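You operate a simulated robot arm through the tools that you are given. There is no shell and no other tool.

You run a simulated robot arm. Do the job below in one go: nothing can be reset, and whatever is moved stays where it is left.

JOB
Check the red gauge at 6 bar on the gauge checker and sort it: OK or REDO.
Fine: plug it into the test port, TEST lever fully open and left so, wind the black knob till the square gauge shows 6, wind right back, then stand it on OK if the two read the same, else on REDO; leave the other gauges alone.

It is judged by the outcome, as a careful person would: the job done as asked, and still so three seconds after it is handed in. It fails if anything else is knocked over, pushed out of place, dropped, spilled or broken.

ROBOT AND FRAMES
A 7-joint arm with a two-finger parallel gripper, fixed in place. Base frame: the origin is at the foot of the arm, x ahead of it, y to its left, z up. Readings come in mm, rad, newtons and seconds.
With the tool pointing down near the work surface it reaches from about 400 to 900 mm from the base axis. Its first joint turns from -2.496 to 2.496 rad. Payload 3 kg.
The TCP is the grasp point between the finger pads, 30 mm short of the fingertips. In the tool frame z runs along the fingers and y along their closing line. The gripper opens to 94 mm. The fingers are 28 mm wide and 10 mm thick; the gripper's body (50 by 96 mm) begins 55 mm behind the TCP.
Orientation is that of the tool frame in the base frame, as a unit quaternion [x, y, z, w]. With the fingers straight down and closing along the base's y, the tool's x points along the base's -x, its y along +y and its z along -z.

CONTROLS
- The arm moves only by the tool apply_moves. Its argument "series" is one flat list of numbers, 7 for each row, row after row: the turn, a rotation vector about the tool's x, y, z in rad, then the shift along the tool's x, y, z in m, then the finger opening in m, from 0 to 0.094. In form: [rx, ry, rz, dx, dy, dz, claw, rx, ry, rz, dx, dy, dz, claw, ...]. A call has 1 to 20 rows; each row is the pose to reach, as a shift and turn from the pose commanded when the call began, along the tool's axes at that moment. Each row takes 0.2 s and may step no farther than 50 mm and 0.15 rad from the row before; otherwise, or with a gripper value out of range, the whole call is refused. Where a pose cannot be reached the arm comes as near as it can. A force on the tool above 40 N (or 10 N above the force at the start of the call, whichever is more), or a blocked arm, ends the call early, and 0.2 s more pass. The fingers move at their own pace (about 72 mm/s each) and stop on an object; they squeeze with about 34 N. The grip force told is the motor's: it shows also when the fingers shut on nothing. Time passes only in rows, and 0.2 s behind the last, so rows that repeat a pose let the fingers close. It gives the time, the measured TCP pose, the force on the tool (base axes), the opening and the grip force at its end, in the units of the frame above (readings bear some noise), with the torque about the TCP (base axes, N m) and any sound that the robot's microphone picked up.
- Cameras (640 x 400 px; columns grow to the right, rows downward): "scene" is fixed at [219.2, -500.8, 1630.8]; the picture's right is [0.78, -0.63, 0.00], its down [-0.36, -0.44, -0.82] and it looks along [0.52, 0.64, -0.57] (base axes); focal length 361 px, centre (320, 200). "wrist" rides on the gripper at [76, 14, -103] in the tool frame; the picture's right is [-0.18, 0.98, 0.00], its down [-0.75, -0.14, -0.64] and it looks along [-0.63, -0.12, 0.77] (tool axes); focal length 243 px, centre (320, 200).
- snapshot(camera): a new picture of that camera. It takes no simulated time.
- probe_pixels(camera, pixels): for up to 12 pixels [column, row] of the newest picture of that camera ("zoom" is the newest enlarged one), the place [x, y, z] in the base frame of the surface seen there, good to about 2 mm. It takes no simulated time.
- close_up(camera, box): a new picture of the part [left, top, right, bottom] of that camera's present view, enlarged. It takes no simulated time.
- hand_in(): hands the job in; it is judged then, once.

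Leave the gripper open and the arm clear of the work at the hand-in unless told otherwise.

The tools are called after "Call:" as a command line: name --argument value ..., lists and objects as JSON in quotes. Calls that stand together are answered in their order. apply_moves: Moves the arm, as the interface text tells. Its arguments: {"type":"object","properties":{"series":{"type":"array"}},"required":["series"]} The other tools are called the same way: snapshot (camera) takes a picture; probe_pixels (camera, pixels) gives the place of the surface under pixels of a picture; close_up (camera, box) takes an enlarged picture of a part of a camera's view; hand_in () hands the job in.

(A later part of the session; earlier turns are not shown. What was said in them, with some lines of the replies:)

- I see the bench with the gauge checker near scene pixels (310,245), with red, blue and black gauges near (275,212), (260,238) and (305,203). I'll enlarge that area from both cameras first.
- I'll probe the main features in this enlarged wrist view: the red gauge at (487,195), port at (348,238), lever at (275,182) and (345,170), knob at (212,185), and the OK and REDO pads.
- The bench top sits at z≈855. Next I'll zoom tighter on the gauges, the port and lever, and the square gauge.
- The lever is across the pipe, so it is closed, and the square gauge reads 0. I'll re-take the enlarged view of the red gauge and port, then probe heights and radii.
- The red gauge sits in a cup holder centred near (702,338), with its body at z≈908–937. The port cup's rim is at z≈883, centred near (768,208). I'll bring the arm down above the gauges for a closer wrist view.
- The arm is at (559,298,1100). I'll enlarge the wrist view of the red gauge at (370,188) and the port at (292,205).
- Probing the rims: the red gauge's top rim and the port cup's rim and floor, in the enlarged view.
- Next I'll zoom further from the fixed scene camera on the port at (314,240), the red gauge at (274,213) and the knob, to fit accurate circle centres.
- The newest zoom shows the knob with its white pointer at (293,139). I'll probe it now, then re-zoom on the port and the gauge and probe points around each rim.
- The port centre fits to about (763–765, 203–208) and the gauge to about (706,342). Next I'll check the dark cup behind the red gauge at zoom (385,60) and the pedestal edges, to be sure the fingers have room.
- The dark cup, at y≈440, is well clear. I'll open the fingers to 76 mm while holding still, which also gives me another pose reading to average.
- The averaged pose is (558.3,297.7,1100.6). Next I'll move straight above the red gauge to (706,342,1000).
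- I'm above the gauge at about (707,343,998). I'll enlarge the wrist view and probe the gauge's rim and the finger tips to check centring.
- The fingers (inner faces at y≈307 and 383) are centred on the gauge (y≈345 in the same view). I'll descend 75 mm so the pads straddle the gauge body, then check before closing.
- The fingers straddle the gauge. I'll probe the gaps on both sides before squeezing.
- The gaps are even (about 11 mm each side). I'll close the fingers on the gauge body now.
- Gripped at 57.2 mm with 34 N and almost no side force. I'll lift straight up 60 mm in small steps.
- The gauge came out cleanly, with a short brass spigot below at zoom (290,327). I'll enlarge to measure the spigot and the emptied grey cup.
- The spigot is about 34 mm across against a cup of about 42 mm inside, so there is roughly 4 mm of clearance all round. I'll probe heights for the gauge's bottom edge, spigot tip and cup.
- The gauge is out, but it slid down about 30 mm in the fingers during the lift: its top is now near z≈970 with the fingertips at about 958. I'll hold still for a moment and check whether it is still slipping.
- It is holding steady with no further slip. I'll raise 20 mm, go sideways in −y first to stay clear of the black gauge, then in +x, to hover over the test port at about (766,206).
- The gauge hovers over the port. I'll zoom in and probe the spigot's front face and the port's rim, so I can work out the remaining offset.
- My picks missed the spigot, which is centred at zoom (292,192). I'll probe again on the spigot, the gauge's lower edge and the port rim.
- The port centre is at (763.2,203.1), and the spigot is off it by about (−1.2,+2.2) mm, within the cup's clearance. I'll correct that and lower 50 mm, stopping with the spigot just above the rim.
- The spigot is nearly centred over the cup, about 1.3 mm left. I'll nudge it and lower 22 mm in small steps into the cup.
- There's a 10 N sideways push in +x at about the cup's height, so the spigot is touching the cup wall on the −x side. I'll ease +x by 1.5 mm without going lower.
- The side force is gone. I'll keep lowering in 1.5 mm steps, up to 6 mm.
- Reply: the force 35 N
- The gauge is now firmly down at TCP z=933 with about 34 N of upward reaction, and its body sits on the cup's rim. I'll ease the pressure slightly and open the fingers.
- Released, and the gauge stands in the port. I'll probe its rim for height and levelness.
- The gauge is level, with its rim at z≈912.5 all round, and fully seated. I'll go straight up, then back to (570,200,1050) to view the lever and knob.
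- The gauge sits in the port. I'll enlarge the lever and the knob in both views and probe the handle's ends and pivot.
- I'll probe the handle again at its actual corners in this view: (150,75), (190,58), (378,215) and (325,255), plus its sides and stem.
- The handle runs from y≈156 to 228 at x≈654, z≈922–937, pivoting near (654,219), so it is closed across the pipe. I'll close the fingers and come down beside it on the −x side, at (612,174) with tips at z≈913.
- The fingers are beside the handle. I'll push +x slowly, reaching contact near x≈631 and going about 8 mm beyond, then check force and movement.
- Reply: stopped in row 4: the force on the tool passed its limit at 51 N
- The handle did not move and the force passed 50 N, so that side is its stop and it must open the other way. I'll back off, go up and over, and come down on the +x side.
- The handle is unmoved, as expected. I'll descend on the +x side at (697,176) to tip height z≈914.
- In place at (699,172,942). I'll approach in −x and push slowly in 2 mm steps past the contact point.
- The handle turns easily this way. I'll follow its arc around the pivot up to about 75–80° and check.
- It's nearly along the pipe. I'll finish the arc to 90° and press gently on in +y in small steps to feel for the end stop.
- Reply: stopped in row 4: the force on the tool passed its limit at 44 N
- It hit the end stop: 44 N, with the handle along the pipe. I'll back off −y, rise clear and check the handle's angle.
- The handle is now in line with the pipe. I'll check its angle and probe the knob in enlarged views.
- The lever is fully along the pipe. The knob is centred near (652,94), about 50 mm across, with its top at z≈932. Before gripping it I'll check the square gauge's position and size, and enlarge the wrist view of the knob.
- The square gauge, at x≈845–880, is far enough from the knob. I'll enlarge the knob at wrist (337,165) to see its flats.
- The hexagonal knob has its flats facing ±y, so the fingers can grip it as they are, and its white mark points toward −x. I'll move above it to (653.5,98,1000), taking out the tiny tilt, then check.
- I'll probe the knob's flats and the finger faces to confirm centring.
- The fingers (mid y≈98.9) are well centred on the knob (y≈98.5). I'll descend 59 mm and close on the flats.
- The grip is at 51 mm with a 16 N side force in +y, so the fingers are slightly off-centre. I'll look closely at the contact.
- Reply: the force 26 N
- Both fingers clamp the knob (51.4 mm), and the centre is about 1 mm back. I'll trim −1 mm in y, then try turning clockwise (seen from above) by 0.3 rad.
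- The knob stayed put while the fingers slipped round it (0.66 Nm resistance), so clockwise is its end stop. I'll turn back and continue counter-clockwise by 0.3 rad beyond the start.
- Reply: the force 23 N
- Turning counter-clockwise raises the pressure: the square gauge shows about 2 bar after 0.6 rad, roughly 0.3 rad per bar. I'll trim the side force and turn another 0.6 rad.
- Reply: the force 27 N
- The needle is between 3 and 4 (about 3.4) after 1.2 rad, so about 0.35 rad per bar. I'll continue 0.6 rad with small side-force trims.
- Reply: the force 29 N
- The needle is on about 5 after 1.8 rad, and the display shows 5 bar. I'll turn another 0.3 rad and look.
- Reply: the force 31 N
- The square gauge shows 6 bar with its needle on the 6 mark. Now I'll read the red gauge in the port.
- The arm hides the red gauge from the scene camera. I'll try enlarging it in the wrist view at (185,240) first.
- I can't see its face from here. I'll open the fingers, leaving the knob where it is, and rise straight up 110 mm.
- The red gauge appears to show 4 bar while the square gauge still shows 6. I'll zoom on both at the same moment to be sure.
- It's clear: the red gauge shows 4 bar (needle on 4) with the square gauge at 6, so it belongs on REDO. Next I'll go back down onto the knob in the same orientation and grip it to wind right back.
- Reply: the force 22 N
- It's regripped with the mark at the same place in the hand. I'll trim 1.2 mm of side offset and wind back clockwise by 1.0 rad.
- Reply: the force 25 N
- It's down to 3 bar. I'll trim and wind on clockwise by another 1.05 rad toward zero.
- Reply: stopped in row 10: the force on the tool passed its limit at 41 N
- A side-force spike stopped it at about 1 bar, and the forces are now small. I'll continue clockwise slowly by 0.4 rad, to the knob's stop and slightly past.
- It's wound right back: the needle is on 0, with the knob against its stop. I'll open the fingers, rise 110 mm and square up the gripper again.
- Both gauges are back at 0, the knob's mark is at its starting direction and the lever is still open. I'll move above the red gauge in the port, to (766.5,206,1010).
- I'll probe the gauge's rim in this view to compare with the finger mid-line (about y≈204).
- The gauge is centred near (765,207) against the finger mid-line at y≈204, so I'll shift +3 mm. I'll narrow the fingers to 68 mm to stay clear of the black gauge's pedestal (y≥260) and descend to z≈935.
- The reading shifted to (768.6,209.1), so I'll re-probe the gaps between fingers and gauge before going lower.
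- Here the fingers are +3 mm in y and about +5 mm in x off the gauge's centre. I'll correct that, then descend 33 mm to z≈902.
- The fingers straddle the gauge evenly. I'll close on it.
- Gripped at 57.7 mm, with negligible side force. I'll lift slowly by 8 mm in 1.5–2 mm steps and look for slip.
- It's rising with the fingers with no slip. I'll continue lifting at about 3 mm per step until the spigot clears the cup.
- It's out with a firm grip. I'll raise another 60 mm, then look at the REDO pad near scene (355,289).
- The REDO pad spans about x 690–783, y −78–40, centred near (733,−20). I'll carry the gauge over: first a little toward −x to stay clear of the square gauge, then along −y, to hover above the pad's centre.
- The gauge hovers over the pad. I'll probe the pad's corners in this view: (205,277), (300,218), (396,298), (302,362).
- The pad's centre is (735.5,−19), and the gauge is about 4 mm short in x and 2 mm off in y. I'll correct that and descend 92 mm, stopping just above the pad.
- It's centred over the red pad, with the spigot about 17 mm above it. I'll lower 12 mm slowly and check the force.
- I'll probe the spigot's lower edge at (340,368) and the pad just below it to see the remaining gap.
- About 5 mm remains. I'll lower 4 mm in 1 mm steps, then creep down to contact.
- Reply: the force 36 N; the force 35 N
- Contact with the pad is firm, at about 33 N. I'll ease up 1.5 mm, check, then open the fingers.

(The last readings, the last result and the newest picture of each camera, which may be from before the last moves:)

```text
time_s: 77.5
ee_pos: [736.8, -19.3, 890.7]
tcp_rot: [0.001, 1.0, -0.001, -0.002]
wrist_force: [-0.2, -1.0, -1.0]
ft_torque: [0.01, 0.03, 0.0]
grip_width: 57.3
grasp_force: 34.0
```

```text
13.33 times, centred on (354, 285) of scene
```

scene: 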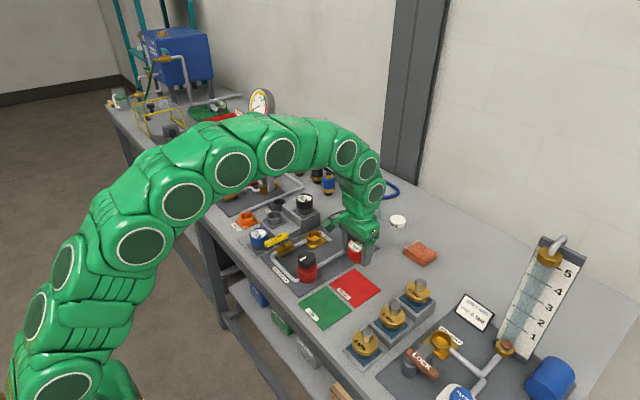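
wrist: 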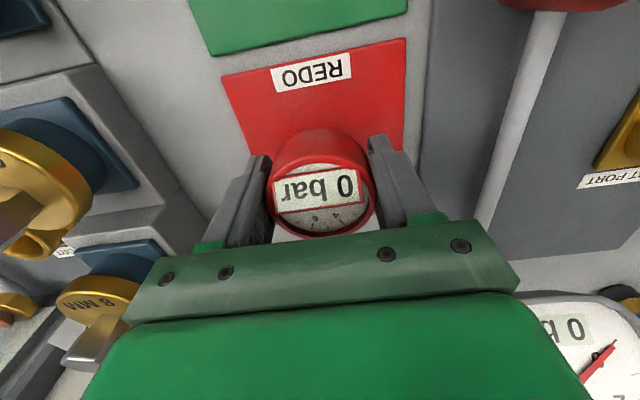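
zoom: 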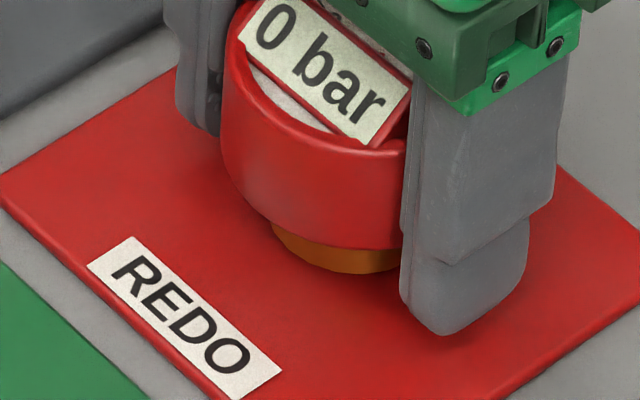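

The force is near zero, so it is just touching. I'll go down 0.5 mm for light contact and open the fingers to 70 mm.

Call:
apply_moves --series '[0, 0, 0, 0, 0, 0.0005, 0.03, 0, 0, 0, 0, 0, 0.0005, 0.056, 0, 0, 0, 0, 0, 0.0005, 0.062, 0, 0, 0, 0, 0, 0.0005, 0.07, 0, 0, 0, 0, 0, 0.0005, 0.07, 0, 0, 0, 0, 0, 0.0005, 0.07]'

Call:
close_up --camera "scene" --box '[320, 250, 392, 310]'

Call:
close_up --camera "wrist" --box '[220, 80, 430, 230]'

```text
time_s: 78.9
ee_pos: [738.2, -19.4, 891.4]
tcp_rot: [0.001, 1.0, 0.001, -0.001]
wrist_force: [-0.1, -0.2, -0.1]
ft_torque: [-0.02, -0.01, 0.0]
grip_width: 70.3
grasp_force: 0.1
```

```text
6.67 times, centred on (356, 280) of scene
```

zoom: 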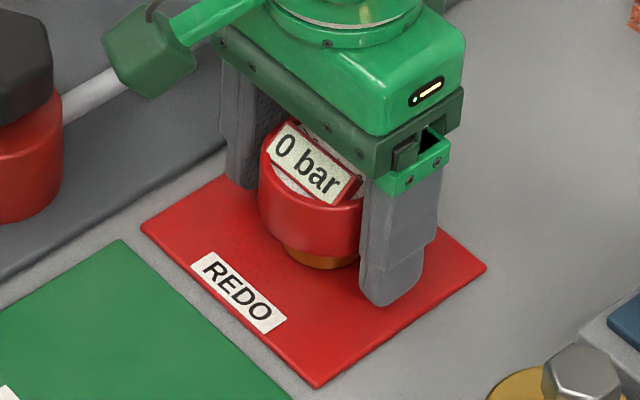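

```text
2.67 times, centred on (325, 155) of wrist
```

zoom: 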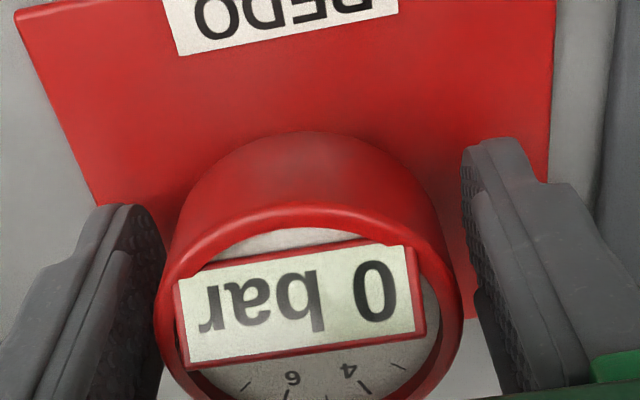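

The gauge is standing free on REDO. I'll open wider to 88 mm for clearance and rise straight up.

Call:
apply_moves --series '[0, 0, 0, 0, 0, 0, 0.088, 0, 0, 0, 0, 0, 0, 0.088, 0, 0, 0, 0, 0, -0.005, 0.088, 0, 0, 0, 0, 0, -0.02, 0.088, 0, 0, 0, 0, 0, -0.045, 0.088, 0, 0, 0, 0, 0, -0.08, 0.088, 0, 0, 0, 0, 0, -0.12, 0.088, 0, 0, 0, 0, 0, -0.15, 0.088, 0, 0, 0, 0, 0, -0.15, 0.088]'

Call:
close_up --camera "scene" --box '[320, 250, 392, 310]'

Call:
probe_pixels --camera "zoom" --pixels '[[268, 165], [365, 165], [310, 130], [340, 125], [310, 225], [340, 215], [312, 262], [312, 275], [280, 190], [350, 190]]'

Call:
snapshot --camera "wrist"

```text
time_s: 80.9
ee_pos: [737.7, -20.5, 1042.1]
tcp_rot: [0.001, 1.0, 0.0, 0.0]
wrist_force: [-0.5, -0.1, 0.8]
ft_torque: [0.01, -0.02, 0.0]
grip_width: 87.8
grasp_force: 0.0
```

```text
6.67 times, centred on (356, 280) of scene
```

zoom: 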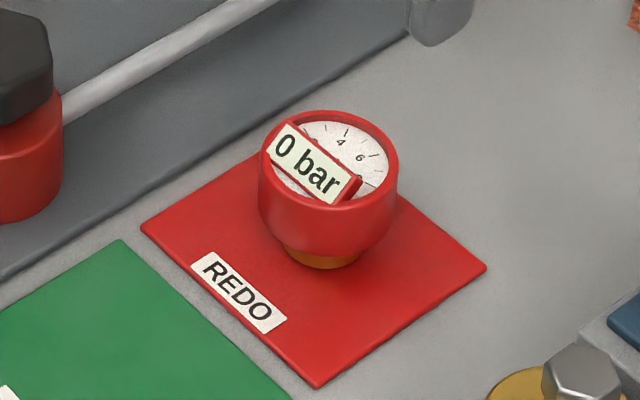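

```text
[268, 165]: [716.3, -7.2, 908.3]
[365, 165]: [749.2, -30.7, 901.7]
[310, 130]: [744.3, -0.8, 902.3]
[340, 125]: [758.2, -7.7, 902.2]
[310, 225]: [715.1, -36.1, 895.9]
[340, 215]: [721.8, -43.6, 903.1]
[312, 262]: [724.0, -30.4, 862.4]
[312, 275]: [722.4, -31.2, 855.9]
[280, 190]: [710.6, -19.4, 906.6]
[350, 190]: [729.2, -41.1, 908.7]
```

```text
taken
```

wrist: 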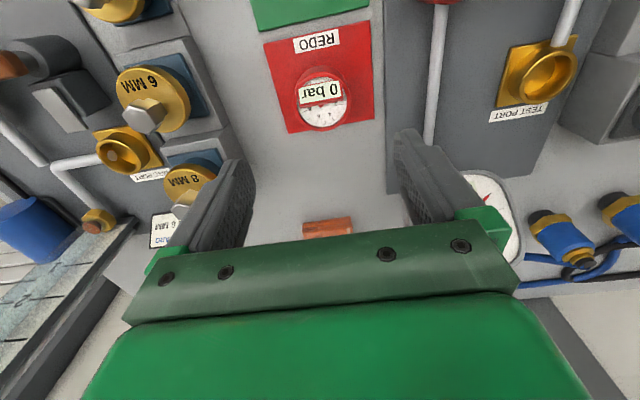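

The red gauge stands upright in the middle of the REDO pad. I'll retract the arm up and back, then check the whole checker.

Call:
apply_moves --series '[0, 0, 0, 0, 0, -0.04, 0.088, 0, 0, 0, 0, 0, -0.08, 0.088, 0, 0, 0, 0.02, 0, -0.12, 0.088, 0, 0, 0, 0.055, 0, -0.15, 0.088, 0, 0, 0, 0.1, 0, -0.17, 0.088, 0, 0, 0, 0.145, 0, -0.18, 0.088, 0, 0, 0, 0.19, 0, -0.19, 0.088, 0, 0, 0, 0.23, 0, -0.2, 0.088, 0, 0, 0, 0.25, 0, -0.2, 0.09, 0, 0, 0, 0.25, 0, -0.2, 0.09]'

Call:
snapshot --camera "scene"

Call:
close_up --camera "scene" --box '[230, 185, 400, 320]'

Call:
close_up --camera "scene" --box '[264, 222, 320, 270]'

Call:
snapshot --camera "wrist"

```text
time_s: 83.1
ee_pos: [487.9, -21.4, 1240.0]
tcp_rot: [0.001, 1.0, 0.0, -0.001]
wrist_force: [-0.3, 0.8, 0.6]
ft_torque: [0.01, 0.0, -0.01]
grip_width: 90.3
grasp_force: 0.2
```

```text
taken
```

scene: 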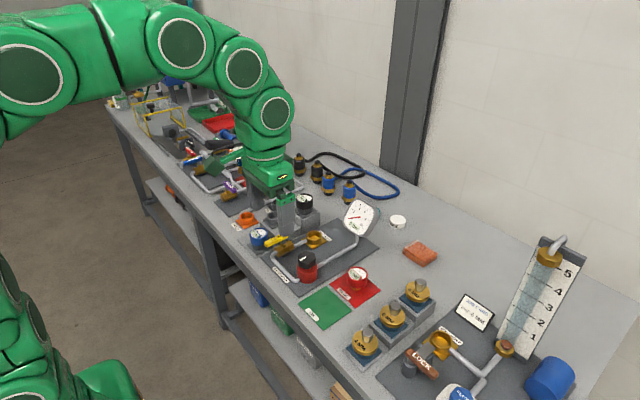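

```text
2.96 times, centred on (315, 252) of scene
```

zoom: 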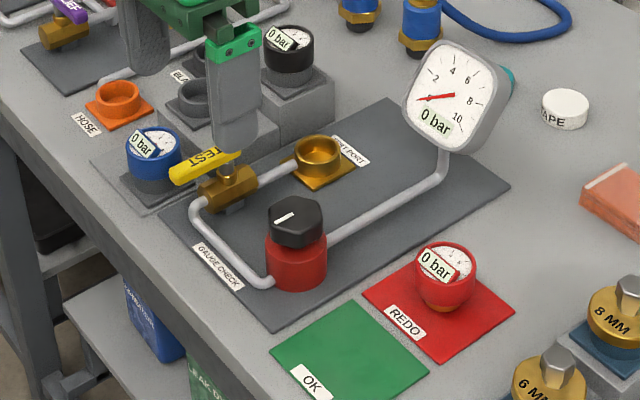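

```text
8.33 times, centred on (292, 246) of scene
```

zoom: 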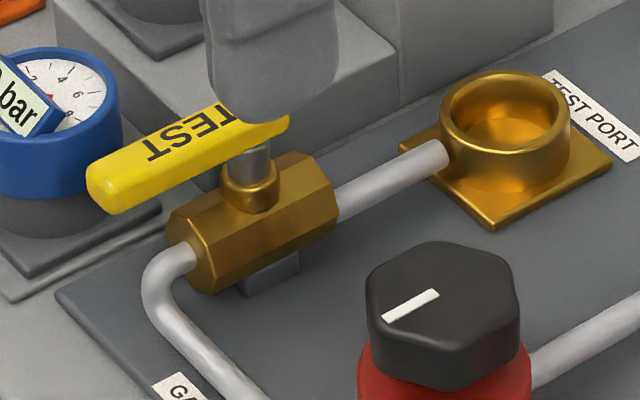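

```text
taken
```

wrist: 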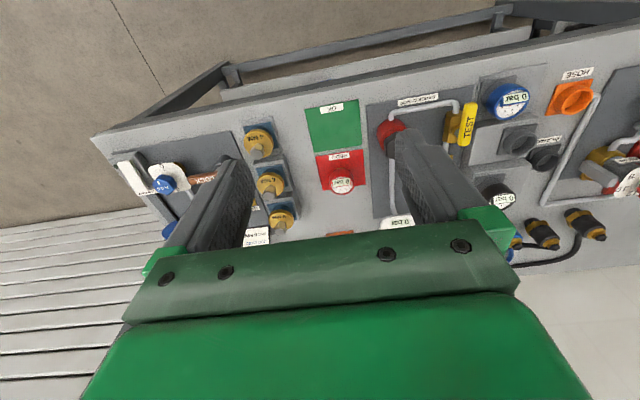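

Everything looks in order: red gauge on REDO, both gauges at 0, other gauges in place. I'll double-check that the lever's handle is truly in line with the pipe by probing along it.

Call:
close_up --camera "wrist" --box '[420, 80, 520, 160]'

Call:
probe_pixels --camera "zoom" --pixels '[[262, 145], [340, 145], [300, 160], [300, 200], [290, 240], [250, 240], [330, 240], [290, 275], [255, 200], [335, 200], [262, 170], [338, 170]]'

Call:
close_up --camera "scene" --box '[268, 228, 304, 258]'

Call:
probe_pixels --camera "zoom" --pixels '[[80, 165], [110, 195], [115, 150], [150, 165], [170, 130], [200, 150], [230, 125], [255, 140], [300, 105], [310, 125], [345, 90], [350, 110]]'

```text
5.00 times, centred on (470, 120) of wrist
```

zoom: 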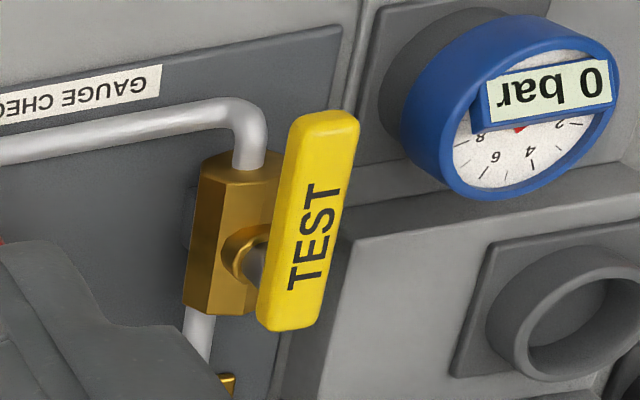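

```text
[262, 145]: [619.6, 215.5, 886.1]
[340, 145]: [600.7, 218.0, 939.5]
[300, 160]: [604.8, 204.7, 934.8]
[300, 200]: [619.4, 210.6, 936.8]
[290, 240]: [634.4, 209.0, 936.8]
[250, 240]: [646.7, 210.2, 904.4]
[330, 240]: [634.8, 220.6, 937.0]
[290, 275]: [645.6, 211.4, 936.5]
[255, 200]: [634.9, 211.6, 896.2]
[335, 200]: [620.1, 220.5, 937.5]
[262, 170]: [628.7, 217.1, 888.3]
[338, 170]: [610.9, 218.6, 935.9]
```

```text
13.33 times, centred on (286, 243) of scene
```

zoom: 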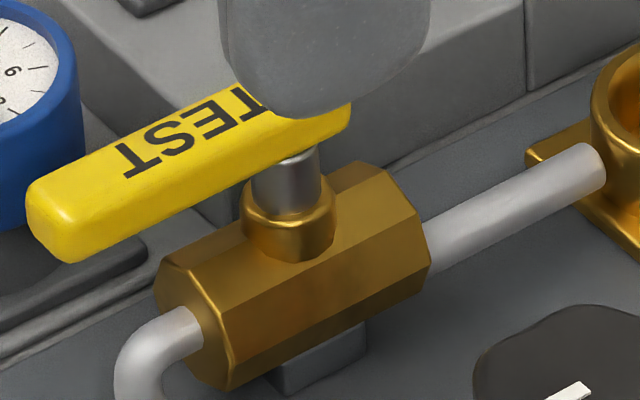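

```text
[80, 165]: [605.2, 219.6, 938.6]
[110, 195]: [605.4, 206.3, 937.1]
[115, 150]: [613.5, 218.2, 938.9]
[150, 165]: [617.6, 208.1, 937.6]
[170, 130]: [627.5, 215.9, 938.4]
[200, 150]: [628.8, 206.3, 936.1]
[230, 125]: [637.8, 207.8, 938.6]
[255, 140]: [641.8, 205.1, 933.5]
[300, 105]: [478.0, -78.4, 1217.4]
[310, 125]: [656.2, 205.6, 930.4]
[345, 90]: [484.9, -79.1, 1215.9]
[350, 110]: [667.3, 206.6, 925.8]
```

The handle's edge stays at y≈206 from x=605 to 667, so it is fully in line with the pipe. The knob is wound right back and the square gauge reads 0. The red gauge (4 bar against 6) stands upright on REDO, the blue and black gauges are untouched, and the gripper is open with the arm clear. I'm handing the job in.

Call:
hand_in

```text
The job is handed in.
```

The red gauge failed the check and is standing on REDO: it read 4 bar when the square gauge showed 6.

- **Test:** I plugged it into the test port, opened the TEST lever to its stop, and wound the black knob until the square gauge's needle and display were both at 6.
- **Afterwards:** I wound the knob right back to its stop, and the square gauge returned to 0. The TEST lever is still fully open, in line with the pipe.
- **Placement:** The red gauge stands upright in the middle of the REDO pad. The blue and black gauges were not touched.
- **Handling:**
  - The red gauge slid about 30 mm down in the fingers when I first lifted it, but it did not drop.
  - I first pushed the TEST lever the wrong way, against its closed stop, with about 51 N. It did not move and looked undamaged.

The gripper is open and the arm is clear of the work.
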